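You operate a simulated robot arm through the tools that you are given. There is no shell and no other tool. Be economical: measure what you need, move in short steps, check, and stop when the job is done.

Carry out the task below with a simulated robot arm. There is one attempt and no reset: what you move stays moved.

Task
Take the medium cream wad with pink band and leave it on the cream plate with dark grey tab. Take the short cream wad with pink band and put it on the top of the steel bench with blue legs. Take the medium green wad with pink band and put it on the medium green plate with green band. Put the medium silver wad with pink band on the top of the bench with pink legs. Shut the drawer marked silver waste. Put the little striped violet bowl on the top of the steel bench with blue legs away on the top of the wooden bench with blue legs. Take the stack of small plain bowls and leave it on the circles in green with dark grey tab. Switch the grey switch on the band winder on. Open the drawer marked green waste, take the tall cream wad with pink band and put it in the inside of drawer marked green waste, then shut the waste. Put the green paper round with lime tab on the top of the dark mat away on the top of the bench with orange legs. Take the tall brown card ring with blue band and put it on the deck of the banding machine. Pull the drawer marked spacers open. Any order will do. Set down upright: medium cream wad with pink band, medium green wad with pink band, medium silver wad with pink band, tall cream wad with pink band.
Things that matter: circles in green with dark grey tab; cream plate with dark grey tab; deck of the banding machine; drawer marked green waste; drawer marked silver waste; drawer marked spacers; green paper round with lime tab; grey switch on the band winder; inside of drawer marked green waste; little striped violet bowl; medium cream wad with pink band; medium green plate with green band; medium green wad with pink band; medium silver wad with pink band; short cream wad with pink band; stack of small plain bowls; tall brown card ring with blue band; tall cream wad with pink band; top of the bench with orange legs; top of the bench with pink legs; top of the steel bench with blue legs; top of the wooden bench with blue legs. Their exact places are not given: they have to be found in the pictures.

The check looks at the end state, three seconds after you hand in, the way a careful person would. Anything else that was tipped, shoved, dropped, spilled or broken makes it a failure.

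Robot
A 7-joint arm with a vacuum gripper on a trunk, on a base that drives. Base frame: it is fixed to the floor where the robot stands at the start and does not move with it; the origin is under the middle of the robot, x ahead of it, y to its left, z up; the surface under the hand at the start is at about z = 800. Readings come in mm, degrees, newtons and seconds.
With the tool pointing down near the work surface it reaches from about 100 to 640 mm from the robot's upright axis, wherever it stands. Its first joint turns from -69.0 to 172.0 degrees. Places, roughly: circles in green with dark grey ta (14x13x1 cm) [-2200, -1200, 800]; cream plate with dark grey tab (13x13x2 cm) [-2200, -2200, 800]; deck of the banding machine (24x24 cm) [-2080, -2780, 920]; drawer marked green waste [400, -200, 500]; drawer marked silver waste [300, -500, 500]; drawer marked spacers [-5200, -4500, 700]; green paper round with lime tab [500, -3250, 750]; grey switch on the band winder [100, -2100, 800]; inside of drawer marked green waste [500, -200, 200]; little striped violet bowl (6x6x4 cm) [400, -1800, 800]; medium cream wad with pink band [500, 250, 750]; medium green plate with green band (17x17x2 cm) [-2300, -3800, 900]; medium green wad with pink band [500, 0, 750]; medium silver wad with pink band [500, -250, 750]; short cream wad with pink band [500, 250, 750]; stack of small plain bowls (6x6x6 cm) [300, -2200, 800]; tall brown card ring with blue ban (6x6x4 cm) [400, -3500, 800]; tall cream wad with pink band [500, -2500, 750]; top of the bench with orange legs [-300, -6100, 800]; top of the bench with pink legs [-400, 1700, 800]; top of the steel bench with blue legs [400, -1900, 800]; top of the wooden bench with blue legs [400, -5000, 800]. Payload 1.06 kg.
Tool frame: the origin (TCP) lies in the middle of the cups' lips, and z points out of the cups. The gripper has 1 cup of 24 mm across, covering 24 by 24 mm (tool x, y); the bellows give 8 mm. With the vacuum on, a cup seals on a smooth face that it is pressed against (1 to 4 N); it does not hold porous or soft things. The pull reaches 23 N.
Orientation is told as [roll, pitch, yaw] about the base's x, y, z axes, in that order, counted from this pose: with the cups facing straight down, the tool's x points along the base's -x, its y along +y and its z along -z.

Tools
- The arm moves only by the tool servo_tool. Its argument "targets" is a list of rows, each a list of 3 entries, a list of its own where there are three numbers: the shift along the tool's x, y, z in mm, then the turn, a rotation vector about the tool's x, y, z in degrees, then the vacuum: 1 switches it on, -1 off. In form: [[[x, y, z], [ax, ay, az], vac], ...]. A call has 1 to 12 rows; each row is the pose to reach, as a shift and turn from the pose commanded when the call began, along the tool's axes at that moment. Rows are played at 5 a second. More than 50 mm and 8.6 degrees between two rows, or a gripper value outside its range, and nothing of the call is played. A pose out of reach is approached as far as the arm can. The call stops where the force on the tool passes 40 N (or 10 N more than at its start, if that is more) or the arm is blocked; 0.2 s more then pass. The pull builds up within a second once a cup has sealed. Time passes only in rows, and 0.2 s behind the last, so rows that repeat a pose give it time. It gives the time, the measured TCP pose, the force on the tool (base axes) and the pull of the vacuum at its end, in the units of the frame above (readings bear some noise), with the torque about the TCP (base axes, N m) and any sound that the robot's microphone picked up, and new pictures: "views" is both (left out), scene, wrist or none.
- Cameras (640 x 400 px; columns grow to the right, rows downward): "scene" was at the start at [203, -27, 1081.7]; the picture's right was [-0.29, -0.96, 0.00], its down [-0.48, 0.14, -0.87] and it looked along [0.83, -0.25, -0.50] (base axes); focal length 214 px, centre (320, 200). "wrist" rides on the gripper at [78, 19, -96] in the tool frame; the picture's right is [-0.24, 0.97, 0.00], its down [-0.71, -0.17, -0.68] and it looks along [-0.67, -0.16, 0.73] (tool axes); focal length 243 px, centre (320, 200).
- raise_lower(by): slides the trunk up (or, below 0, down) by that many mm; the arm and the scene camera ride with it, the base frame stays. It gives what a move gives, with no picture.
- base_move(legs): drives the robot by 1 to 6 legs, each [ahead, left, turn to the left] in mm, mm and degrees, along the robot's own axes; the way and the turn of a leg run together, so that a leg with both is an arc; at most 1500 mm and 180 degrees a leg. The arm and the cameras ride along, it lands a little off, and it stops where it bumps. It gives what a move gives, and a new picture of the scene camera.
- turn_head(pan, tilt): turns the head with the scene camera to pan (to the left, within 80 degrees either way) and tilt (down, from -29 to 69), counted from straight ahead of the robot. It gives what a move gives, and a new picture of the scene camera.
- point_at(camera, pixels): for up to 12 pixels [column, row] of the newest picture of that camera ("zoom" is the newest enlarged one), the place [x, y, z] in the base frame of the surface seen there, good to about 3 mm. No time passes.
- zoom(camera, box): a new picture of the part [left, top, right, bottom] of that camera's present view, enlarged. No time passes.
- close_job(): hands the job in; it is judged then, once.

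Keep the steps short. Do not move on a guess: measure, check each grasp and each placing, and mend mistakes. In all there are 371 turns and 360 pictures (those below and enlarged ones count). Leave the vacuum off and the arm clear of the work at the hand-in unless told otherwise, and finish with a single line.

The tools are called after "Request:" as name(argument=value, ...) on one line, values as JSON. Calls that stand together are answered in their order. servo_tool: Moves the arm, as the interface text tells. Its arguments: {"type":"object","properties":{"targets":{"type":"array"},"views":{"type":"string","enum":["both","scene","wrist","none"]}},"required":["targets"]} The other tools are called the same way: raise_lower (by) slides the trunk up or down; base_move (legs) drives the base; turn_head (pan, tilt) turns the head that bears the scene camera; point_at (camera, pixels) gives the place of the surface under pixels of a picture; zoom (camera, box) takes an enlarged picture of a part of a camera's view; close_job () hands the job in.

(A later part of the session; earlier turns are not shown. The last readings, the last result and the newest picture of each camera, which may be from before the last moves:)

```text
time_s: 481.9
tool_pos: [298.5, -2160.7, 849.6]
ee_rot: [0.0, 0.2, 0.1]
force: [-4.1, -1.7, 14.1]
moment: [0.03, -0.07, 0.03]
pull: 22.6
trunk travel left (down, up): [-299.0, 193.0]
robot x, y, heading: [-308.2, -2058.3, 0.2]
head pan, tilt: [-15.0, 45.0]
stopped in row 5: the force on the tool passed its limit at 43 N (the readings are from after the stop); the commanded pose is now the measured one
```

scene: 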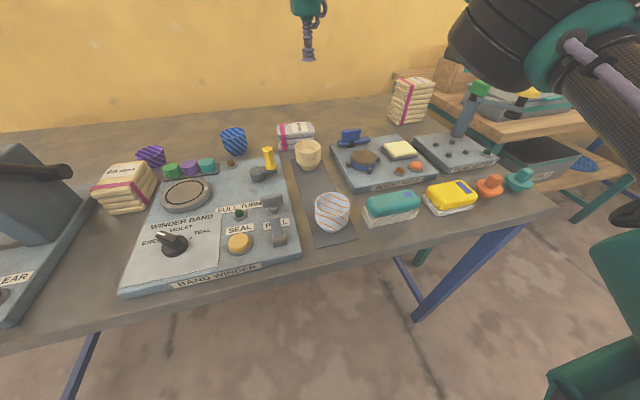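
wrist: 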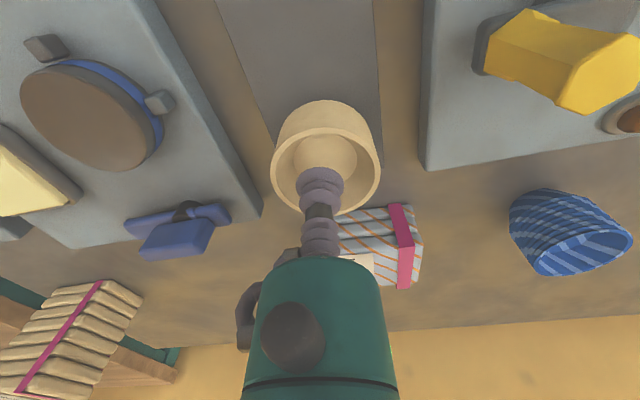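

Sealed (floor was a little higher). Lift and check.

Request:
servo_tool(targets=[[[0, 0, -5], [0, 0, 0], 1], [[0, 0, -15], [0, 0, 0], 1], [[0, 0, -40], [0, 0, 0], 1], [[0, 0, -80], [0, 0, 0], 1], [[0, 0, -125], [0, 0, 0], 1], [[0, 0, -170], [0, 0, 0], 1], [[0, 0, -185], [0, 0, 0], 1]])

```text
time_s: 483.5
tool_pos: [300.3, -2163.0, 1032.9]
ee_rot: [-0.2, 0.3, 0.1]
force: [-0.3, -0.2, -1.7]
moment: [0.01, -0.03, -0.02]
pull: 22.5
trunk travel left (down, up): [-299.0, 193.0]
robot x, y, heading: [-310.4, -2054.8, 0.1]
head pan, tilt: [-15.0, 45.0]
```

scene: 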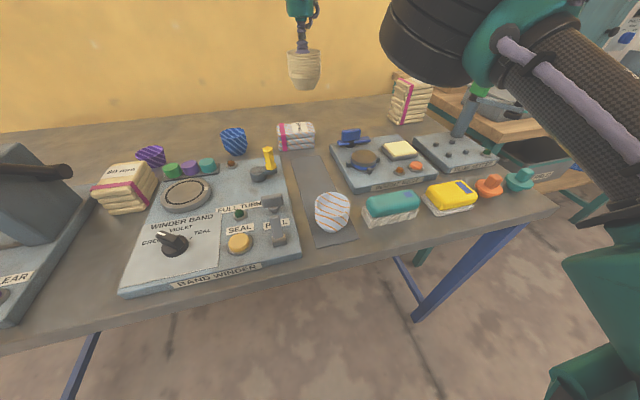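
wrist: 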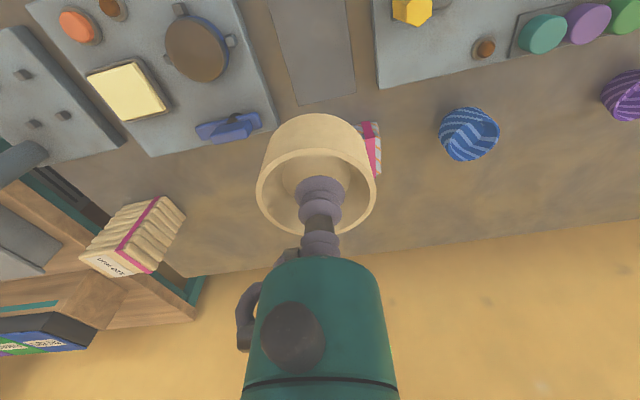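

The whole stack is held. Drive to the north end of the grey table, where the green circles lie.

Request:
base_move(legs=[[-400, 0, 0], [0, 1455, 0], [0, 0, -90], [0, -1400, 0]])

Request:
turn_head(pan=0, tilt=40)

```text
time_s: 514.6
tool_pos: [-2217.8, -1165.1, 1033.0]
ee_rot: [-0.2, 0.4, -91.4]
force: [-1.0, -0.6, -0.9]
moment: [-0.01, -0.01, -0.01]
pull: 23.1
trunk travel left (down, up): [-299.0, 193.0]
robot x, y, heading: [-2097.1, -560.1, -91.0]
head pan, tilt: [-15.0, 45.0]
```

scene: 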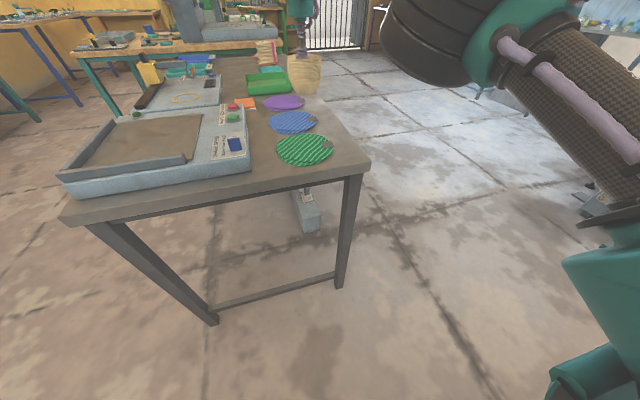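

```text
time_s: 515.3
tool_pos: [-2218.1, -1166.4, 1031.4]
ee_rot: [-0.3, 0.5, -91.3]
force: [-0.4, -0.7, -0.1]
moment: [-0.04, -0.02, -0.03]
pull: 22.8
trunk travel left (down, up): [-299.0, 193.0]
robot x, y, heading: [-2098.6, -559.4, -91.1]
head pan, tilt: [0.0, 40.0]
```

scene: 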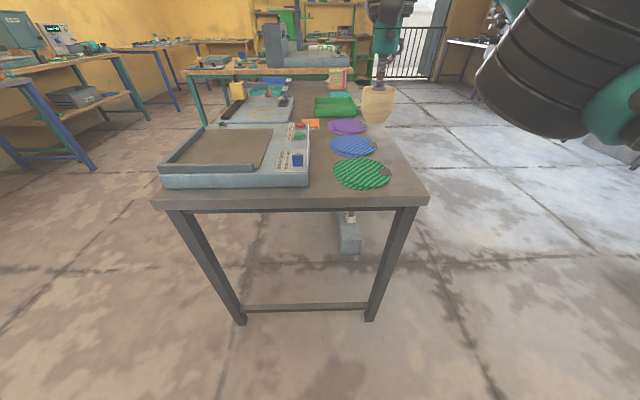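

Request:
point_at(camera="scene", pixels=[[361, 175], [334, 173], [391, 175], [361, 160], [362, 190], [387, 170], [355, 145]])

Request:
zoom(camera="scene", box=[310, 110, 430, 210])

```text
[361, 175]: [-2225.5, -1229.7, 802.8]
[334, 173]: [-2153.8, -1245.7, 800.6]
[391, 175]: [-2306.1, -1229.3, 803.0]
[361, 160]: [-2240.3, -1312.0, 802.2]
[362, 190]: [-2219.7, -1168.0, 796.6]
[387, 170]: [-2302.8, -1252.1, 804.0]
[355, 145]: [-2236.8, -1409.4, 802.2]
```

```text
4.00 times, centred on (370, 160) of scene
```

zoom: 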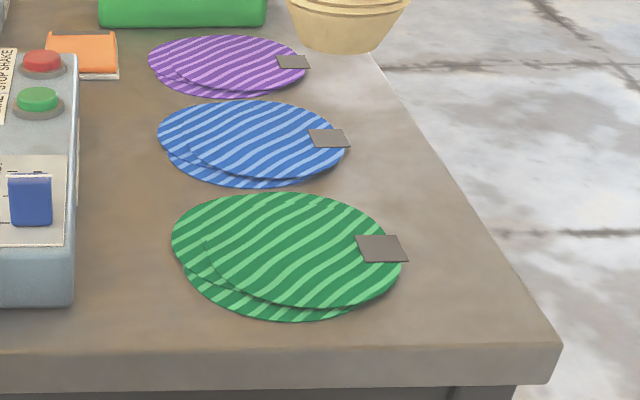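

Circles centre ≈(-2228,-1238), z 803. Drive ahead 150 and pull the arm in 78.

Request:
base_move(legs=[[150, -10, 1]])

```text
time_s: 516.7
tool_pos: [-2218.5, -1319.9, 1032.8]
ee_rot: [-0.3, 0.3, -90.1]
force: [0.4, -0.5, -1.7]
moment: [0.03, 0.0, 0.0]
pull: 22.7
trunk travel left (down, up): [-299.0, 193.0]
robot x, y, heading: [-2109.1, -711.3, -90.0]
head pan, tilt: [0.0, 40.0]
```

scene: 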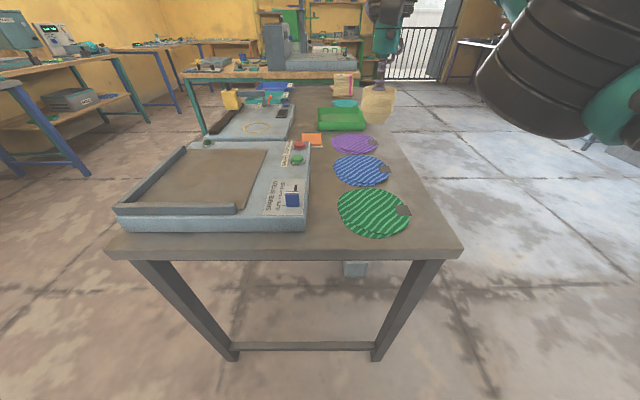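

Request:
point_at(camera="scene", pixels=[[374, 212], [340, 210], [409, 212], [374, 190], [376, 236], [403, 209], [300, 215], [310, 220]])

Request:
servo_tool(targets=[[[40, -4, 0], [0, 0, 0], 1], [[80, -8, 0], [0, 0, 0], 1], [[80, -8, 50], [0, 0, 0], 1], [[80, -8, 100], [0, 0, 0], 1], [[80, -8, 140], [0, 0, 0], 1]])

```text
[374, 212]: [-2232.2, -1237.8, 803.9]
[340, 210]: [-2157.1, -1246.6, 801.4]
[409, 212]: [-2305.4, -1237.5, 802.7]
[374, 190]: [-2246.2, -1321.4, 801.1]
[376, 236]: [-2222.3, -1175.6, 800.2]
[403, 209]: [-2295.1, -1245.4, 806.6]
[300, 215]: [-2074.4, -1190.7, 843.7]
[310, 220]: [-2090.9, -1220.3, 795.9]
```

```text
time_s: 517.9
tool_pos: [-2226.9, -1236.7, 891.6]
ee_rot: [-0.2, 0.3, -90.1]
force: [-1.0, 0.6, -1.2]
moment: [0.0, 0.04, 0.01]
pull: 23.3
trunk travel left (down, up): [-299.0, 193.0]
robot x, y, heading: [-2111.3, -711.0, -90.2]
head pan, tilt: [0.0, 40.0]
```

scene: 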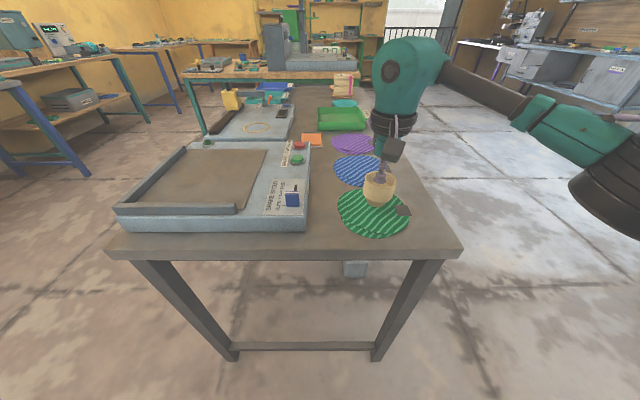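
wrist: 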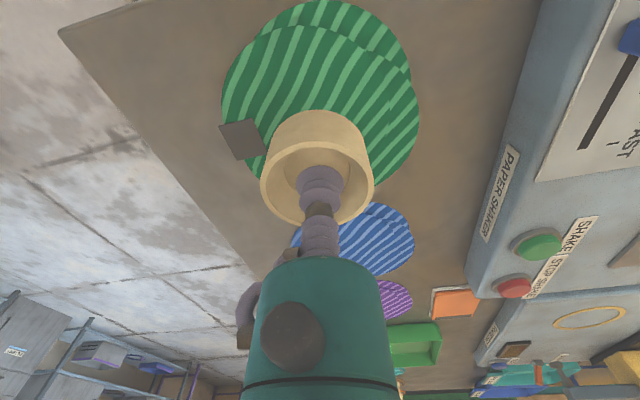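

Request:
servo_tool(targets=[[[-4, -3, 15], [0, 0, 0], 1], [[-4, -3, 28], [0, 0, 0], 1], [[-4, -3, 33], [0, 0, 0], 1], [[-4, -3, 36], [0, 0, 0], 1], [[-4, -3, 38], [0, 0, 0], 1]], views="none")

```text
time_s: 519.1
tool_pos: [-2228.4, -1241.0, 856.7]
ee_rot: [-0.2, 0.2, -90.1]
force: [-4.3, -1.4, 19.0]
moment: [-0.12, 0.02, -0.05]
pull: 22.8
trunk travel left (down, up): [-299.0, 193.0]
robot x, y, heading: [-2109.4, -710.4, -90.0]
head pan, tilt: [0.0, 40.0]
```

Contact. Release and rise slowly.

Request:
servo_tool(targets=[[[0, 0, -1], [0, 0, 0], -1], [[0, 0, -1], [0, 0, 0], -1], [[0, 0, -1], [0, 0, 0], -1], [[0, 0, -1], [0, 0, 0], -1], [[0, 0, -5], [0, 0, 0], -1], [[0, 0, -15], [0, 0, 0], -1], [[0, 0, -50], [0, 0, 0], -1], [[0, 0, -95], [0, 0, 0], -1], [[0, 0, -140], [0, 0, 0], -1]])

```text
time_s: 521.1
tool_pos: [-2227.4, -1242.0, 994.1]
ee_rot: [-0.2, 0.4, -90.2]
force: [1.0, -0.1, 0.6]
moment: [-0.01, -0.02, 0.0]
pull: 0.0
trunk travel left (down, up): [-299.0, 193.0]
robot x, y, heading: [-2111.6, -710.9, -90.3]
head pan, tilt: [0.0, 40.0]
```

scene: 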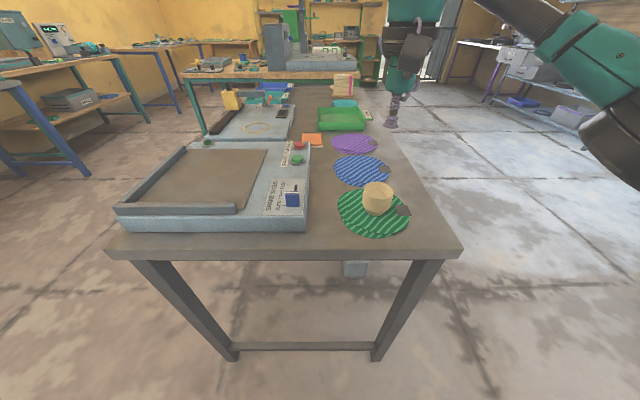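
wrist: 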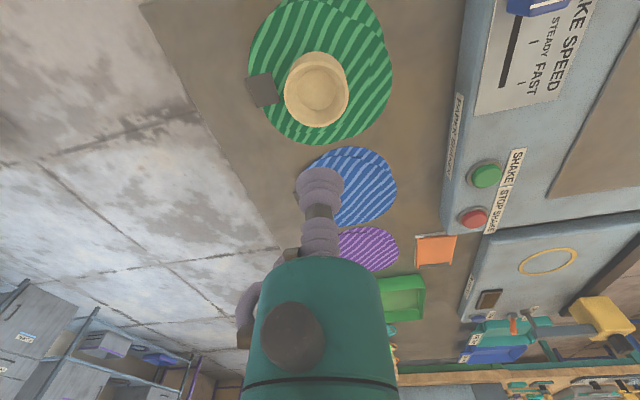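

Stack placed on the circles. Retract the arm a bit and drive toward the tall cream wad (stand point about (-10,-2900)).

Request:
servo_tool(targets=[[[45, 0, -10], [0, 0, 0], -1], [[90, 0, -20], [0, 0, 0], -1], [[120, 20, -30], [0, 0, 0], -1]], views="none")

Request:
base_move(legs=[[-150, 0, 0], [0, 0, 90.3], [1500, 0, 0], [100, 0, 0], [0, -1500, 0], [0, -850, 0]])

Request:
turn_head(pan=10, tilt=35)

```text
time_s: 521.9
tool_pos: [-2207.6, -1124.1, 1025.5]
ee_rot: [-0.2, 0.3, -90.2]
force: [-0.6, -0.7, -0.5]
moment: [0.0, 0.01, 0.0]
pull: 0.0
trunk travel left (down, up): [-299.0, 193.0]
robot x, y, heading: [-2108.0, -713.5, -90.0]
head pan, tilt: [0.0, 40.0]
```

```text
time_s: 555.3
tool_pos: [29.5, -2919.2, 1024.6]
ee_rot: [-0.2, 0.4, 2.9]
force: [-0.8, 0.0, 0.6]
moment: [0.01, -0.02, -0.02]
pull: 0.1
trunk travel left (down, up): [-299.0, 193.0]
robot x, y, heading: [-389.5, -2843.1, 2.5]
head pan, tilt: [0.0, 40.0]
```

scene: 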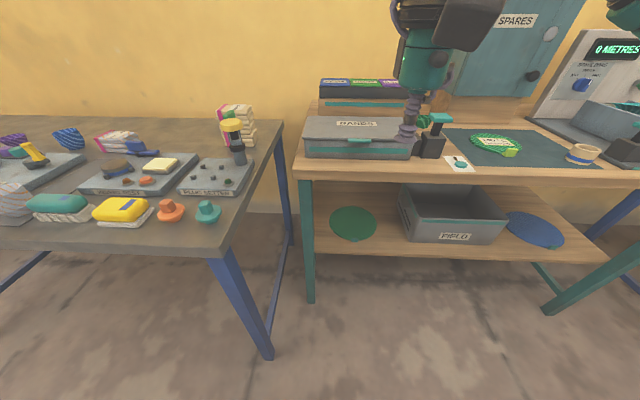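

```text
time_s: 556.0
tool_pos: [27.7, -2919.3, 1025.1]
ee_rot: [-0.2, 0.5, 2.9]
force: [0.2, -0.3, 0.2]
moment: [0.02, 0.0, 0.0]
pull: 0.0
trunk travel left (down, up): [-299.0, 193.0]
robot x, y, heading: [-391.9, -2839.2, 2.8]
head pan, tilt: [10.0, 35.0]
```

scene: 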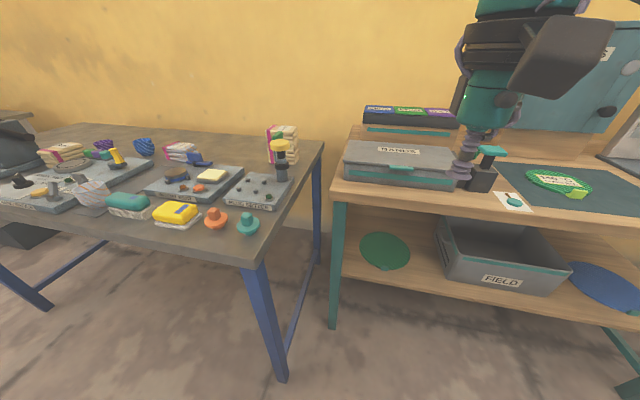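

Request:
base_move(legs=[[0, -90, -2.8], [370, 0, 0]])

Request:
turn_head(pan=35, tilt=35)

```text
time_s: 559.4
tool_pos: [388.9, -3022.8, 1025.6]
ee_rot: [-0.2, 0.5, 0.7]
force: [0.0, 0.7, -0.5]
moment: [-0.01, -0.02, -0.02]
pull: 0.1
trunk travel left (down, up): [-299.0, 193.0]
robot x, y, heading: [-26.7, -2933.5, 0.7]
head pan, tilt: [10.0, 35.0]
```

scene: 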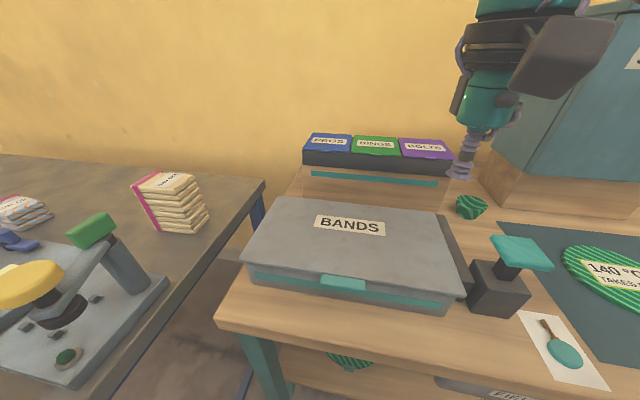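

```text
time_s: 560.3
tool_pos: [390.2, -3022.7, 1025.7]
ee_rot: [-0.1, 0.5, 0.8]
force: [0.2, -1.2, 0.4]
moment: [0.02, 0.0, -0.03]
pull: 0.1
trunk travel left (down, up): [-299.0, 193.0]
robot x, y, heading: [-22.8, -2930.4, 0.8]
head pan, tilt: [35.0, 35.0]
```

scene: 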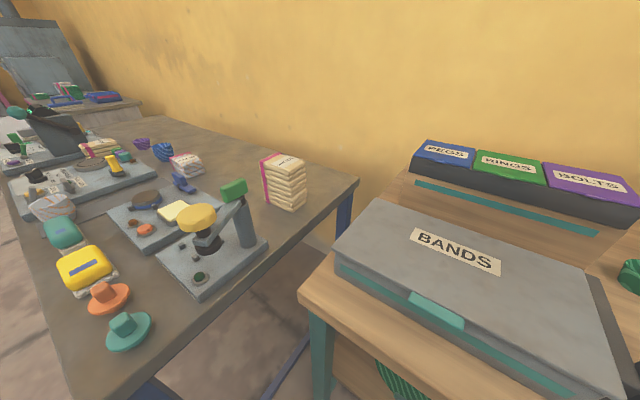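

Request:
zoom(camera="scene", box=[210, 130, 330, 230])

Request:
point_at(camera="scene", pixels=[[286, 160], [278, 157], [296, 162], [265, 158], [303, 166], [235, 188], [290, 205], [355, 180]])

```text
4.00 times, centred on (270, 180) of scene
```

zoom: 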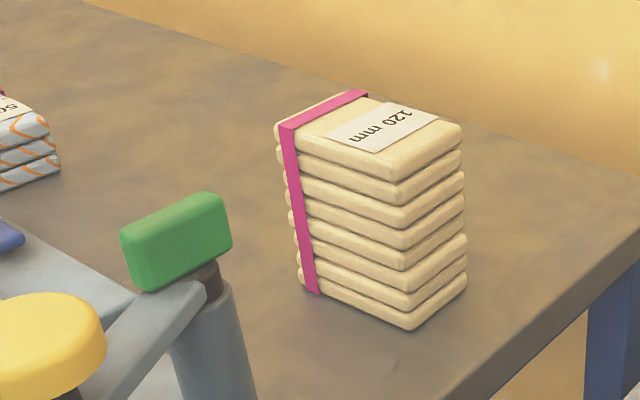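

```text
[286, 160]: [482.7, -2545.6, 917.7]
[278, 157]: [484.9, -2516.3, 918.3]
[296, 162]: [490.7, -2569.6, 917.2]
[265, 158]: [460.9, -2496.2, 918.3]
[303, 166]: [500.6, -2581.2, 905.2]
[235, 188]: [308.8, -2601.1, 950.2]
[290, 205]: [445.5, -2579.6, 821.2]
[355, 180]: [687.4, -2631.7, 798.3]
```

Label centre ≈(483,-2545,918). I creep 33 ahead and 25 left to bring it within reach.

Request:
base_move(legs=[[33, 25, -0.8]])

```text
time_s: 561.2
tool_pos: [420.6, -3004.9, 1025.3]
ee_rot: [-0.2, 0.3, -0.1]
force: [-0.7, 1.0, 0.6]
moment: [-0.03, 0.01, 0.02]
pull: 0.0
trunk travel left (down, up): [-299.0, 193.0]
robot x, y, heading: [8.9, -2905.6, -0.3]
head pan, tilt: [35.0, 35.0]
```

scene: 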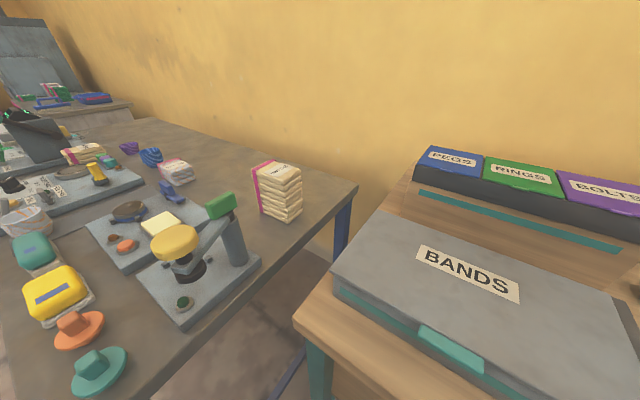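

Request:
servo_tool(targets=[[[0, 46, 0], [0, 0, 0], -1], [[0, 92, 0], [0, 0, 0], -1], [[0, 138, 0], [0, 0, 0], -1], [[0, 184, 0], [0, 0, 0], -1], [[0, 230, 0], [0, 0, 0], -1], [[-10, 276, 0], [0, 0, 0], -1], [[-20, 322, 0], [0, 0, 0], -1], [[-25, 366, 0], [0, 0, 0], -1], [[-25, 400, 0], [0, 0, 0], -1]])

```text
time_s: 563.2
tool_pos: [435.2, -2712.7, 1017.8]
ee_rot: [-0.2, 0.4, -0.2]
force: [-0.2, -0.8, -1.7]
moment: [-0.02, -0.02, 0.02]
pull: 0.1
out of reach, approached as far as the arm can: row 7, 8, 9
trunk travel left (down, up): [-299.0, 193.0]
robot x, y, heading: [10.0, -2908.7, -0.3]
head pan, tilt: [35.0, 35.0]
```

scene: 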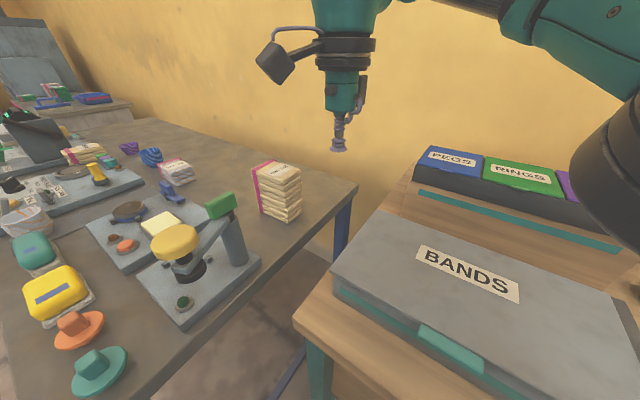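
wrist: 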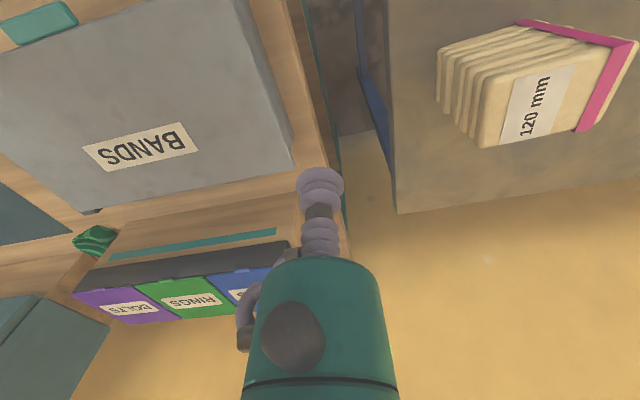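

Out of reach with that wrist angle; I turn the hand left (yaw +35°) and go on.

Request:
servo_tool(targets=[[[0, 0, 0], [0, 0, -8], -1], [[0, 0, 0], [0, 0, -16], -1], [[0, 0, 0], [0, 0, -24], -1], [[0, 0, 0], [0, 0, -32], -1], [[-5, 40, 0], [0, 0, -36], -1], [[-20, 80, 0], [0, 0, -36], -1], [[-35, 120, 0], [0, 0, -36], -1]])

```text
time_s: 564.8
tool_pos: [452.3, -2714.7, 991.7]
ee_rot: [0.1, 0.4, 35.9]
force: [-0.1, -1.1, -0.2]
moment: [-0.02, -0.01, -0.02]
pull: 0.1
out of reach, approached as far as the arm can: row 5, 6, 7
trunk travel left (down, up): [-299.0, 193.0]
robot x, y, heading: [5.6, -2909.3, 0.1]
head pan, tilt: [35.0, 35.0]
```

scene: 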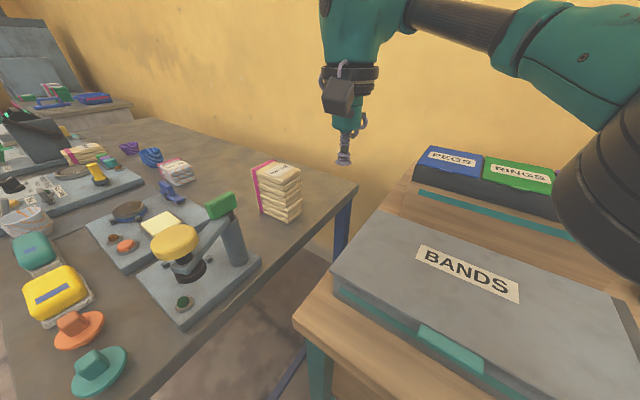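
wrist: 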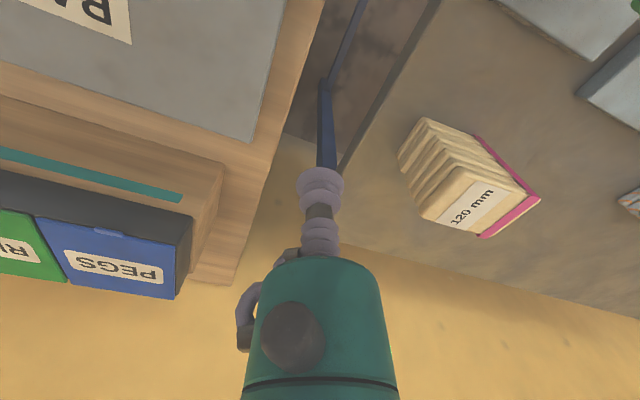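

I look down to learn the shape of my own base before turning it.

Request:
turn_head(pan=45, tilt=69)

```text
time_s: 565.8
tool_pos: [451.3, -2714.2, 991.8]
ee_rot: [0.1, 0.3, 35.9]
force: [0.3, -0.3, 0.7]
moment: [0.01, 0.05, -0.01]
pull: 0.0
trunk travel left (down, up): [-299.0, 193.0]
robot x, y, heading: [8.3, -2907.1, 0.1]
head pan, tilt: [45.0, 68.8]
```

scene: 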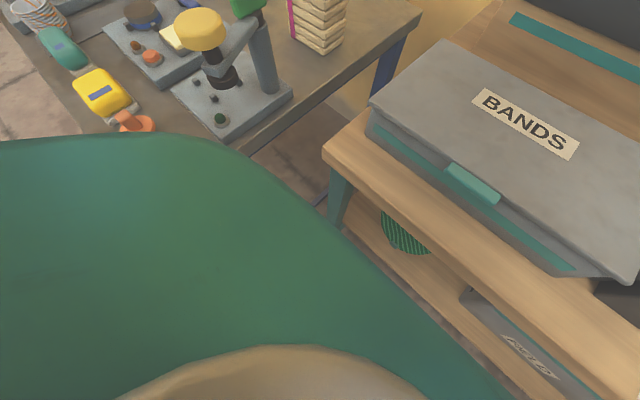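

Request:
point_at(camera="scene", pixels=[[100, 150], [200, 150], [260, 190], [320, 235], [400, 310], [20, 160], [330, 215], [140, 170]])

```text
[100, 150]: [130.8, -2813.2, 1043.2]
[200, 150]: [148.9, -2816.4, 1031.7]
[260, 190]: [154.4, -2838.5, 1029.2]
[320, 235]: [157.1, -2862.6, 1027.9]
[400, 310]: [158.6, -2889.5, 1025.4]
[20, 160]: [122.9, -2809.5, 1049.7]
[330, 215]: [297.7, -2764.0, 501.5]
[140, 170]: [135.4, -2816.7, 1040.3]
```

I pull the hand in close at that bearing first, then try extending (avoids an elbow limit).

Request:
servo_tool(targets=[[[30, 28, -20], [0, 0, 0], -1], [[60, 55, -40], [0, 0, 0], -1], [[90, 82, -40], [0, 0, 0], -1], [[121, 110, -40], [0, 0, 0], -1], [[110, 140, -40], [0, 0, 0], -1], [[80, 140, -40], [0, 0, 0], -1], [[40, 140, -30], [0, 0, 0], -1], [[0, 140, -20], [0, 0, 0], -1]])

```text
time_s: 567.6
tool_pos: [289.6, -2674.1, 1031.5]
ee_rot: [0.3, 0.3, 35.9]
force: [-0.3, -1.0, -0.2]
moment: [0.01, -0.01, 0.0]
pull: 0.0
out of reach, approached as far as the arm can: row 5, 6, 7, 8
trunk travel left (down, up): [-299.0, 193.0]
robot x, y, heading: [8.4, -2908.6, -0.1]
head pan, tilt: [45.0, 68.8]
```

scene: 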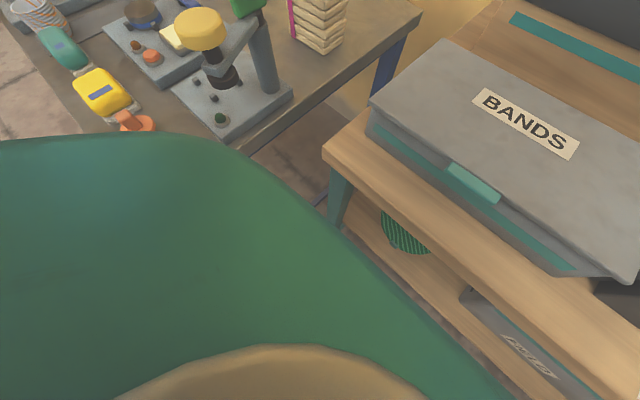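
wrist: 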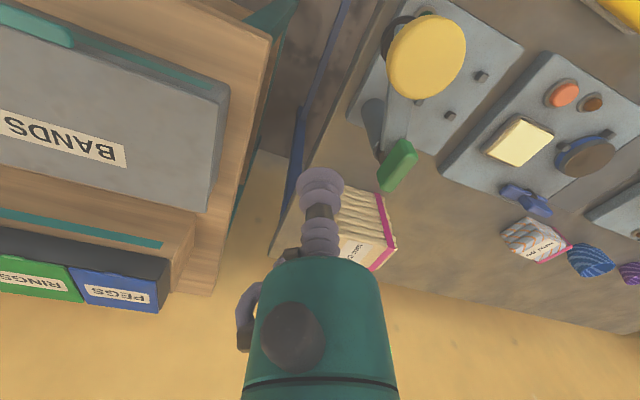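

I look at the arm's own posture to find out what limits it.

Request:
turn_head(pan=-10, tilt=0)

```text
time_s: 569.0
tool_pos: [289.6, -2674.5, 1031.4]
ee_rot: [0.1, 0.4, 35.9]
force: [0.7, 0.1, 0.7]
moment: [-0.01, -0.01, -0.01]
pull: 0.0
trunk travel left (down, up): [-299.0, 193.0]
robot x, y, heading: [5.2, -2909.1, -0.2]
head pan, tilt: [-10.0, 0.0]
```

scene: 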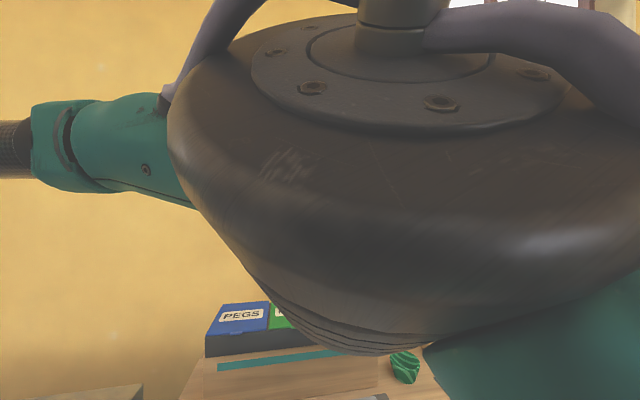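

The elbow comes up against the head on the left side. So the target must lie ahead/right of the robot: I bring the hand back to the front and then turn the base left a little at a time.

Request:
servo_tool(targets=[[[-30, -40, 0], [0, 0, 8], -1], [[-60, -80, 0], [0, 0, 16], -1], [[-80, -120, 0], [0, 0, 24], -1], [[-60, -165, 0], [0, 0, 32], -1], [[-40, -205, 0], [0, 0, 36], -1], [[-20, -245, 0], [0, 0, 36], -1], [[0, -285, 0], [0, 0, 36], -1]], views="none")

Request:
base_move(legs=[[-30, -25, 0], [0, 0, 8], [0, 0, 8]])

```text
time_s: 570.6
tool_pos: [458.9, -2902.9, 1031.7]
ee_rot: [-0.3, 0.2, -0.1]
force: [-0.7, 0.8, 0.1]
moment: [-0.03, 0.0, -0.01]
pull: 0.1
trunk travel left (down, up): [-299.0, 193.0]
robot x, y, heading: [8.9, -2909.7, 0.2]
head pan, tilt: [-10.0, 0.0]
```

```text
time_s: 572.7
tool_pos: [412.3, -2803.6, 1031.1]
ee_rot: [-0.2, 0.4, 15.8]
force: [0.6, 0.6, 0.6]
moment: [-0.04, -0.04, -0.02]
pull: 0.1
trunk travel left (down, up): [-299.0, 193.0]
robot x, y, heading: [-22.7, -2930.4, 15.7]
head pan, tilt: [-10.0, 0.0]
```

scene: 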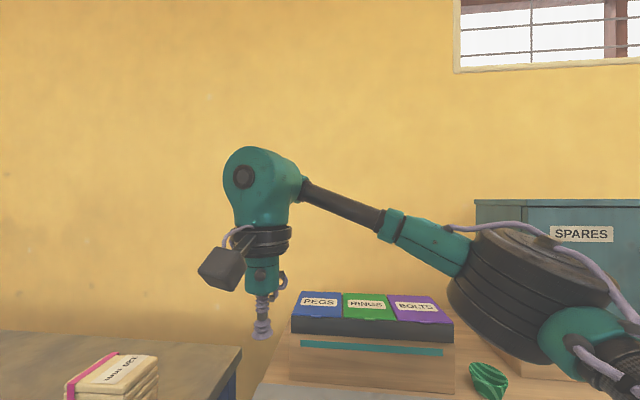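

Request:
base_move(legs=[[0, 0, 8], [0, 0, 8]])

```text
time_s: 574.3
tool_pos: [359.3, -2689.6, 1031.9]
ee_rot: [-0.2, 0.4, 31.8]
force: [-0.3, -0.5, 1.2]
moment: [-0.02, -0.02, 0.01]
pull: 0.0
trunk travel left (down, up): [-299.0, 193.0]
robot x, y, heading: [-27.0, -2931.4, 31.7]
head pan, tilt: [-10.0, 0.0]
```

scene: 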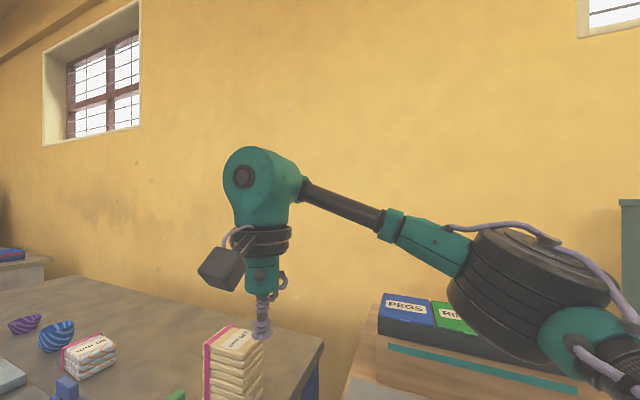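

No obstruction. 6° more, then creep 50 ahead.

Request:
base_move(legs=[[0, 0, 7], [50, 0, 0]])

Request:
turn_head(pan=0, tilt=35)

```text
time_s: 575.8
tool_pos: [365.2, -2613.6, 1031.3]
ee_rot: [-0.2, 0.3, 38.7]
force: [-1.0, 0.1, -0.5]
moment: [-0.02, 0.02, -0.03]
pull: 0.1
trunk travel left (down, up): [-299.0, 193.0]
robot x, y, heading: [16.0, -2904.6, 39.0]
head pan, tilt: [-10.0, 0.0]
```

scene: 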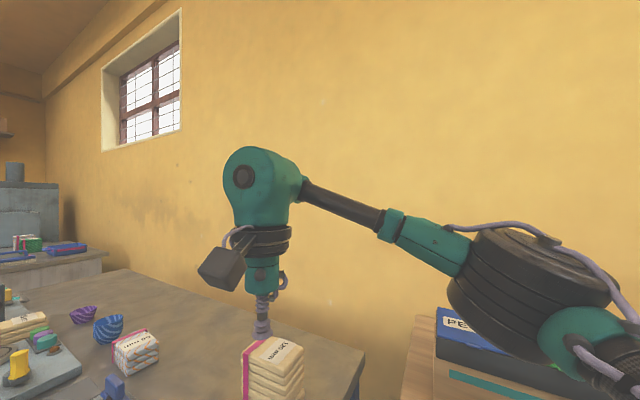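

```text
time_s: 576.8
tool_pos: [363.4, -2614.3, 1031.5]
ee_rot: [-0.2, 0.4, 38.7]
force: [0.8, -0.5, 0.1]
moment: [0.0, 0.05, 0.02]
pull: 0.0
trunk travel left (down, up): [-299.0, 193.0]
robot x, y, heading: [17.3, -2900.1, 38.6]
head pan, tilt: [0.0, 35.0]
```

scene: 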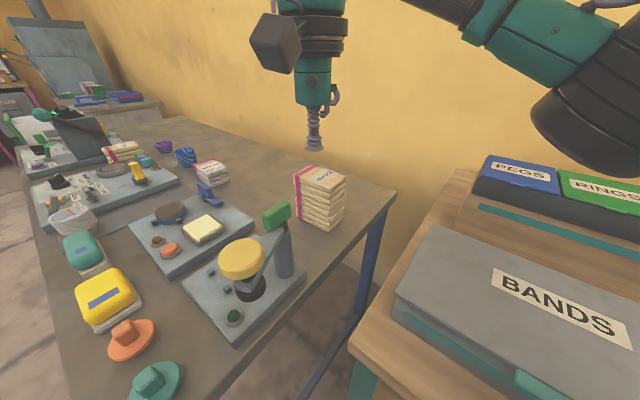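

Request:
zoom(camera="scene", box=[260, 150, 380, 240])

Request:
point_at(camera="zoom", pixels=[[325, 128], [275, 118], [370, 122], [335, 108], [310, 148], [190, 105], [440, 140], [320, 85], [330, 195]])

```text
4.44 times, centred on (320, 195) of scene
```

zoom: 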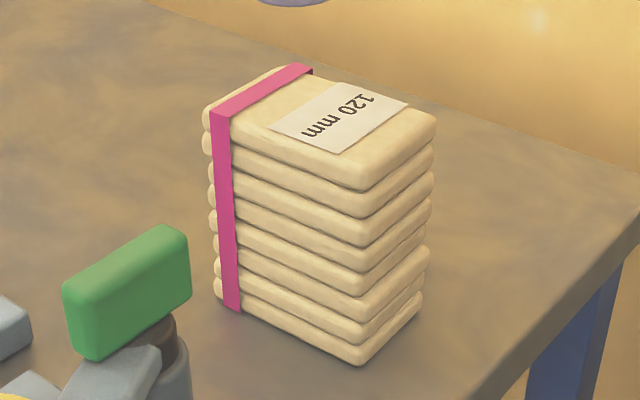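

```text
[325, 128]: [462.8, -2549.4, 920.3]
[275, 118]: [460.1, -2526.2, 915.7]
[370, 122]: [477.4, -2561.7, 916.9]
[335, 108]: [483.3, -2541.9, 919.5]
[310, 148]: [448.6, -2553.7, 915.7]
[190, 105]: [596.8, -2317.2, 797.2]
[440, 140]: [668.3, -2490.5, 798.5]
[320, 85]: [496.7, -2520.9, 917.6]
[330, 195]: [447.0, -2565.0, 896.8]
```

Label centre ≈(475,-2546,918). Move over it.

Request:
servo_tool(targets=[[[-43, -6, 10], [0, 0, 0], -1], [[-86, -11, 20], [0, 0, 0], -1], [[-127, -16, 40], [0, 0, 0], -1], [[-127, -16, 80], [0, 0, 0], -1]])

```text
time_s: 577.8
tool_pos: [473.0, -2547.7, 949.8]
ee_rot: [-0.2, 0.3, 38.8]
force: [0.2, 0.1, 0.2]
moment: [0.0, -0.04, -0.01]
pull: 0.0
trunk travel left (down, up): [-299.0, 193.0]
robot x, y, heading: [14.9, -2900.2, 38.7]
head pan, tilt: [0.0, 35.0]
```

scene: 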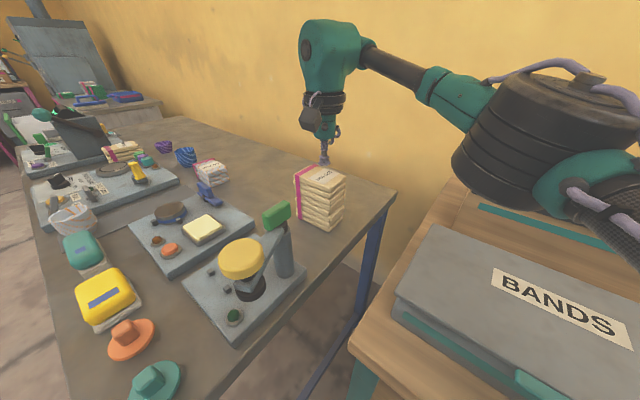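
wrist: 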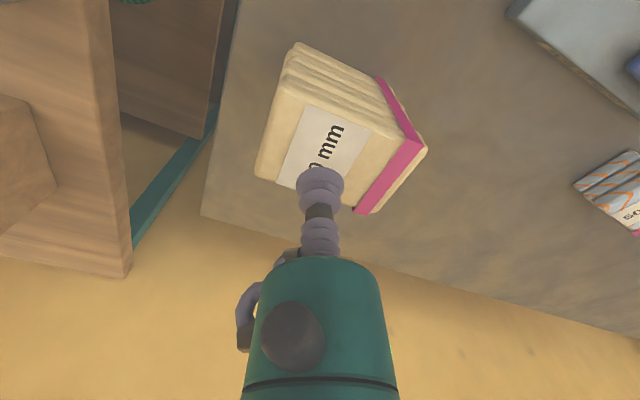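

Request:
point_at(camera="wrist", pixels=[[323, 148], [305, 110], [368, 130], [278, 180], [355, 175]])

```text
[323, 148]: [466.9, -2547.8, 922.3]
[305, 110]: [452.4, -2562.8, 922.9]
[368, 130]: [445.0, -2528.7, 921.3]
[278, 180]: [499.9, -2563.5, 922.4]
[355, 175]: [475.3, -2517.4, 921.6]
```

Aligned. Press down with vacuum.

Request:
servo_tool(targets=[[[0, 0, 18], [0, 0, 0], 1], [[0, 0, 25], [0, 0, 0], 1], [[0, 0, 28], [0, 0, 0], 1], [[0, 0, 30], [0, 0, 0], 1], [[0, 0, 31], [0, 0, 0], 1], [[0, 0, 31], [0, 0, 0], 1], [[0, 0, 31], [0, 0, 0], 1]], views="none")

```text
time_s: 579.4
tool_pos: [472.1, -2547.2, 920.3]
ee_rot: [-0.1, 0.3, 38.7]
force: [-0.4, -1.9, 2.3]
moment: [0.03, -0.01, 0.02]
pull: 22.9
trunk travel left (down, up): [-299.0, 193.0]
robot x, y, heading: [14.7, -2901.4, 38.7]
head pan, tilt: [0.0, 35.0]
```

Sealed. Lift with the trunk by 185.

Request:
servo_tool(targets=[[[0, 0, -5], [0, 0, 0], 1], [[0, 0, -15], [0, 0, 0], 1]], views="none")

Request:
raise_lower(by=185)

Request:
servo_tool(targets=[[[40, 0, 0], [0, 0, 0], 1], [[80, 0, 0], [0, 0, 0], 1], [[120, 0, 0], [0, 0, 0], 1], [[150, 0, 0], [0, 0, 0], 1]], views="scene")

```text
time_s: 580.0
tool_pos: [474.4, -2547.9, 933.9]
ee_rot: [-0.3, 0.4, 38.7]
force: [0.3, -0.1, -1.4]
moment: [-0.07, 0.03, 0.0]
pull: 22.8
trunk travel left (down, up): [-299.0, 193.0]
robot x, y, heading: [16.3, -2898.9, 38.6]
head pan, tilt: [0.0, 35.0]
```

```text
time_s: 582.1
tool_pos: [457.1, -2562.0, 1204.4]
ee_rot: [-0.2, -8.4, 38.7]
force: [0.6, -0.1, -0.9]
moment: [-0.02, 0.0, -0.02]
pull: 22.6
trunk travel left (down, up): [-484.0, 8.0]
robot x, y, heading: [15.7, -2906.7, 38.7]
head pan, tilt: [0.0, 35.0]
```

```text
time_s: 583.1
tool_pos: [340.9, -2655.6, 1184.2]
ee_rot: [-0.1, -8.4, 38.8]
force: [0.2, 0.1, -0.9]
moment: [-0.08, 0.0, -0.01]
pull: 22.7
trunk travel left (down, up): [-484.0, 8.0]
robot x, y, heading: [14.3, -2902.4, 38.5]
head pan, tilt: [0.0, 35.0]
```

scene: 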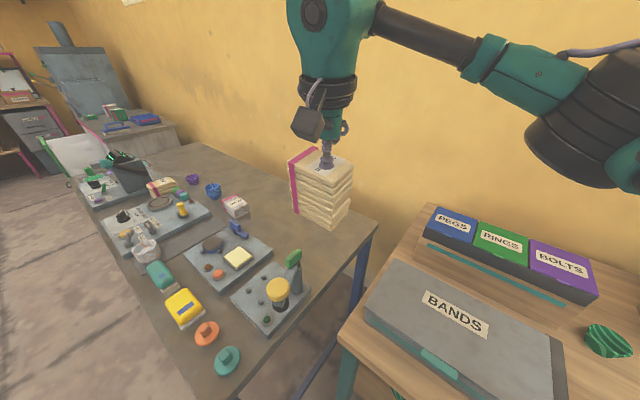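

Tool is pitched by 8°; level it again.

Request:
servo_tool(targets=[[[0, 0, 0], [0, 4, 0], 1], [[0, 0, 0], [0, 8.4, 0], 1], [[0, 0, 0], [0, 8.4, 0], 1]], views="scene")

```text
time_s: 583.9
tool_pos: [339.8, -2654.3, 1182.9]
ee_rot: [-0.2, 0.0, 38.7]
force: [-0.5, -0.5, -1.2]
moment: [0.0, 0.01, 0.02]
pull: 22.9
trunk travel left (down, up): [-484.0, 8.0]
robot x, y, heading: [15.7, -2901.0, 38.9]
head pan, tilt: [0.0, 35.0]
```

scene: 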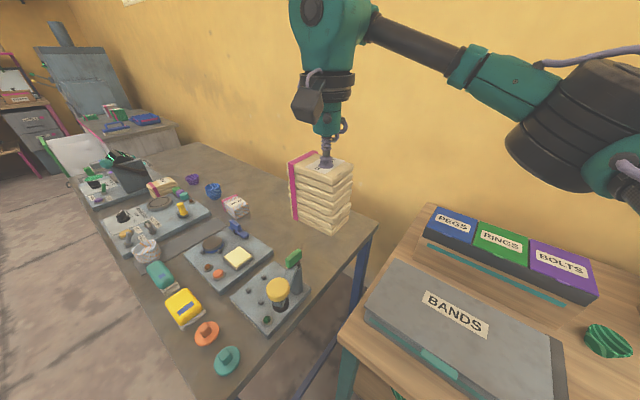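

Held well. Back out, turn to heading 0, and drive to the open green drawer.

Request:
base_move(legs=[[-60, 0, 0], [0, 0, -38.7], [-440, 0, 0], [0, 1400, 0], [0, 1360, 0]])

Request:
turn_head(pan=0, tilt=50)

```text
time_s: 612.1
tool_pos: [-54.6, -252.7, 1184.3]
ee_rot: [-0.2, 0.0, 0.0]
force: [0.0, 0.3, -1.2]
moment: [0.0, 0.01, 0.0]
pull: 23.1
trunk travel left (down, up): [-484.0, 8.0]
robot x, y, heading: [-464.4, -244.2, -0.1]
head pan, tilt: [0.0, 35.0]
```

scene: 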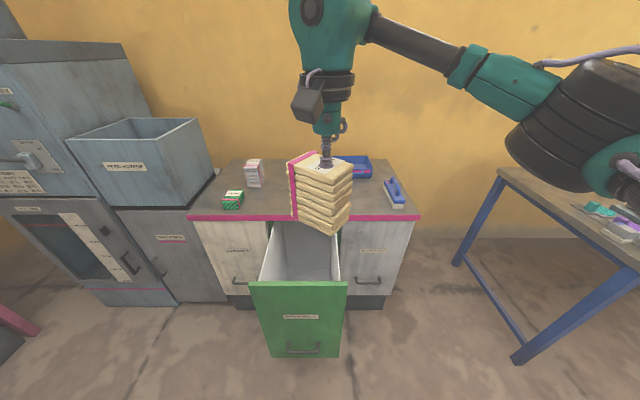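

```text
time_s: 612.9
tool_pos: [-55.9, -253.4, 1183.4]
ee_rot: [-0.2, 0.0, 0.1]
force: [-0.3, 0.1, -1.5]
moment: [-0.04, 0.02, -0.01]
pull: 23.3
trunk travel left (down, up): [-484.0, 8.0]
robot x, y, heading: [-467.5, -243.7, -0.2]
head pan, tilt: [0.0, 50.0]
```

scene: 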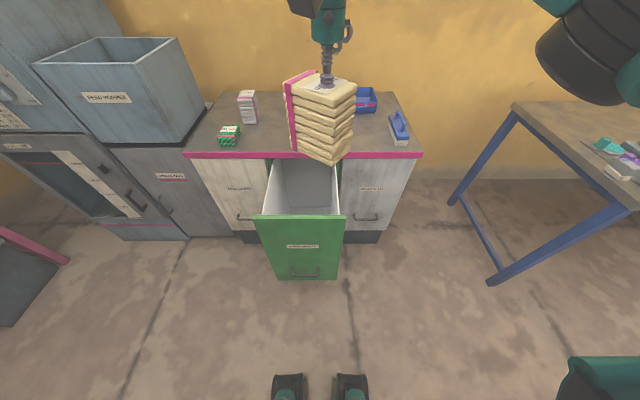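

Request:
zoom(camera="scene", box=[240, 140, 370, 290])

Request:
point_at(camera="scene", pixels=[[300, 185], [300, 205], [290, 200], [315, 200], [300, 213], [300, 218], [268, 190], [338, 190], [288, 375], [352, 375], [300, 165], [262, 217]])

```text
2.67 times, centred on (305, 215) of scene
```

zoom: 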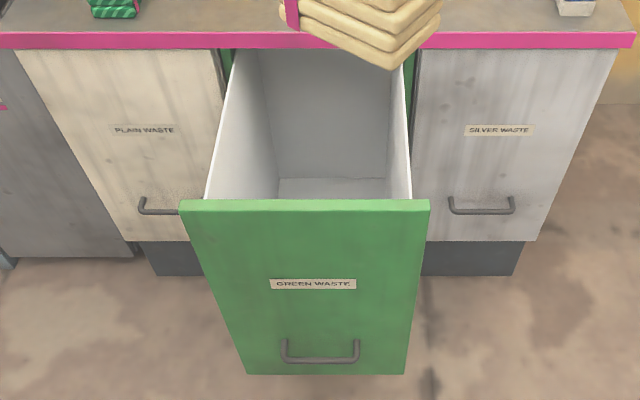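

```text
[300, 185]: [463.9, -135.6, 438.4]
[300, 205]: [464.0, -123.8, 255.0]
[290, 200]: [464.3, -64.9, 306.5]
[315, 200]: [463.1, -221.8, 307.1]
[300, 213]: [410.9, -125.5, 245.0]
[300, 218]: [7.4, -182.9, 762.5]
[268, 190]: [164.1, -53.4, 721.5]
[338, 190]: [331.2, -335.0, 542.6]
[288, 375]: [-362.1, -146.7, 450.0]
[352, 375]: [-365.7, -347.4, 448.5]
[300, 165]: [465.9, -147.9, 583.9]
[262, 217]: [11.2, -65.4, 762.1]
```

Drawer floor is z 245, open between x 20 and 300. Drive ahead 195 and left 100, then lower the trunk by 245.

Request:
base_move(legs=[[0, 100, 0], [195, 0, 0]])

Request:
raise_lower(by=-245)

Request:
servo_tool(targets=[[[-20, 0, 0], [0, 0, 0], 1], [[-40, 0, 20], [0, 0, 0], 1]])

```text
time_s: 615.6
tool_pos: [143.4, -154.4, 1183.9]
ee_rot: [-0.2, 0.0, 0.0]
force: [0.5, 0.0, -1.4]
moment: [-0.05, 0.02, -0.01]
pull: 22.7
trunk travel left (down, up): [-484.0, 8.0]
robot x, y, heading: [-267.1, -143.9, 0.1]
head pan, tilt: [0.0, 50.0]
```

scene: 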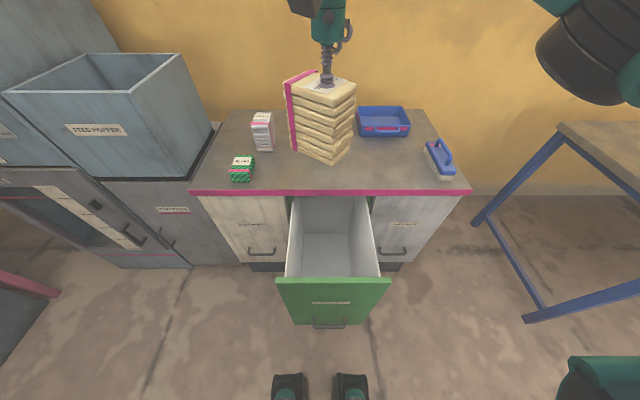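

```text
time_s: 618.2
tool_pos: [141.6, -154.6, 938.9]
ee_rot: [-0.2, 0.0, -0.1]
force: [-0.5, -0.4, -2.1]
moment: [-0.01, 0.02, -0.03]
pull: 22.9
trunk travel left (down, up): [-239.0, 253.0]
robot x, y, heading: [-268.0, -142.1, -0.1]
head pan, tilt: [0.0, 50.0]
```

```text
time_s: 618.8
tool_pos: [181.6, -156.1, 918.1]
ee_rot: [-0.2, 0.0, -0.1]
force: [-0.1, 0.1, -1.3]
moment: [-0.04, 0.03, 0.02]
pull: 22.8
trunk travel left (down, up): [-239.0, 253.0]
robot x, y, heading: [-267.8, -141.2, -0.1]
head pan, tilt: [0.0, 50.0]
```

scene: 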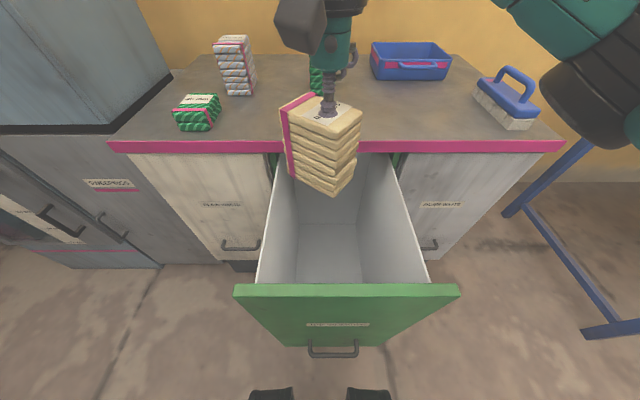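
wrist: 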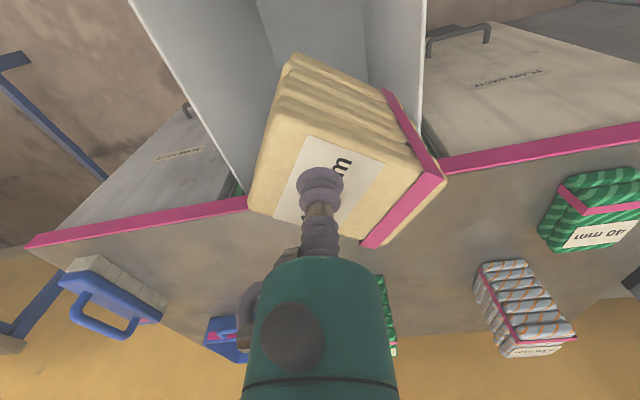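

Over the opening. Descend 120 and look at the arm's clearance.

Request:
servo_tool(targets=[[[0, 0, 40], [0, 0, 0], 1], [[0, 0, 80], [0, 0, 0], 1], [[0, 0, 120], [0, 0, 0], 1]], views="none")

Request:
turn_head(pan=-10, tilt=35)

```text
time_s: 619.6
tool_pos: [180.5, -157.0, 798.3]
ee_rot: [-0.2, -0.1, -0.1]
force: [0.0, 0.6, -1.0]
moment: [-0.02, 0.0, 0.0]
pull: 22.9
trunk travel left (down, up): [-239.0, 253.0]
robot x, y, heading: [-265.1, -140.6, -0.2]
head pan, tilt: [0.0, 50.0]
```

```text
time_s: 620.3
tool_pos: [181.6, -157.2, 798.4]
ee_rot: [-0.2, 0.0, 0.1]
force: [0.7, -0.6, -1.0]
moment: [-0.02, 0.03, -0.01]
pull: 23.3
trunk travel left (down, up): [-239.0, 253.0]
robot x, y, heading: [-264.8, -145.2, -0.1]
head pan, tilt: [-10.0, 35.0]
```

scene: 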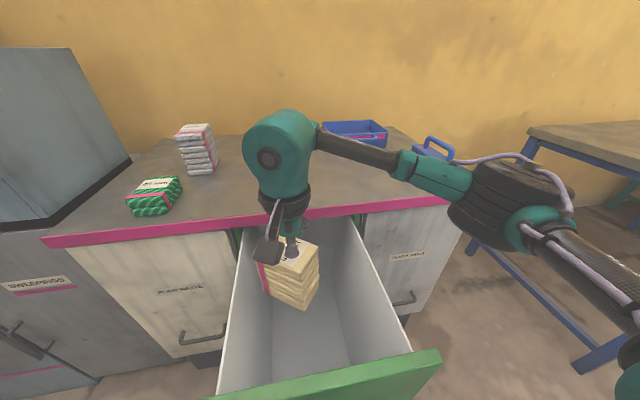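

Request:
point_at(camera="scene", pixels=[[275, 150], [360, 150], [430, 175], [500, 200], [580, 250], [340, 210], [440, 200], [270, 250]])

```text
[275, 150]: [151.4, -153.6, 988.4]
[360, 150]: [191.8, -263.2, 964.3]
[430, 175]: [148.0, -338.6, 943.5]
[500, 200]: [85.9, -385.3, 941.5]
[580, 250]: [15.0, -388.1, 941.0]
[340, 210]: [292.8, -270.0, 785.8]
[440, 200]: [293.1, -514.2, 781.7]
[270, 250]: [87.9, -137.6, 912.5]
```

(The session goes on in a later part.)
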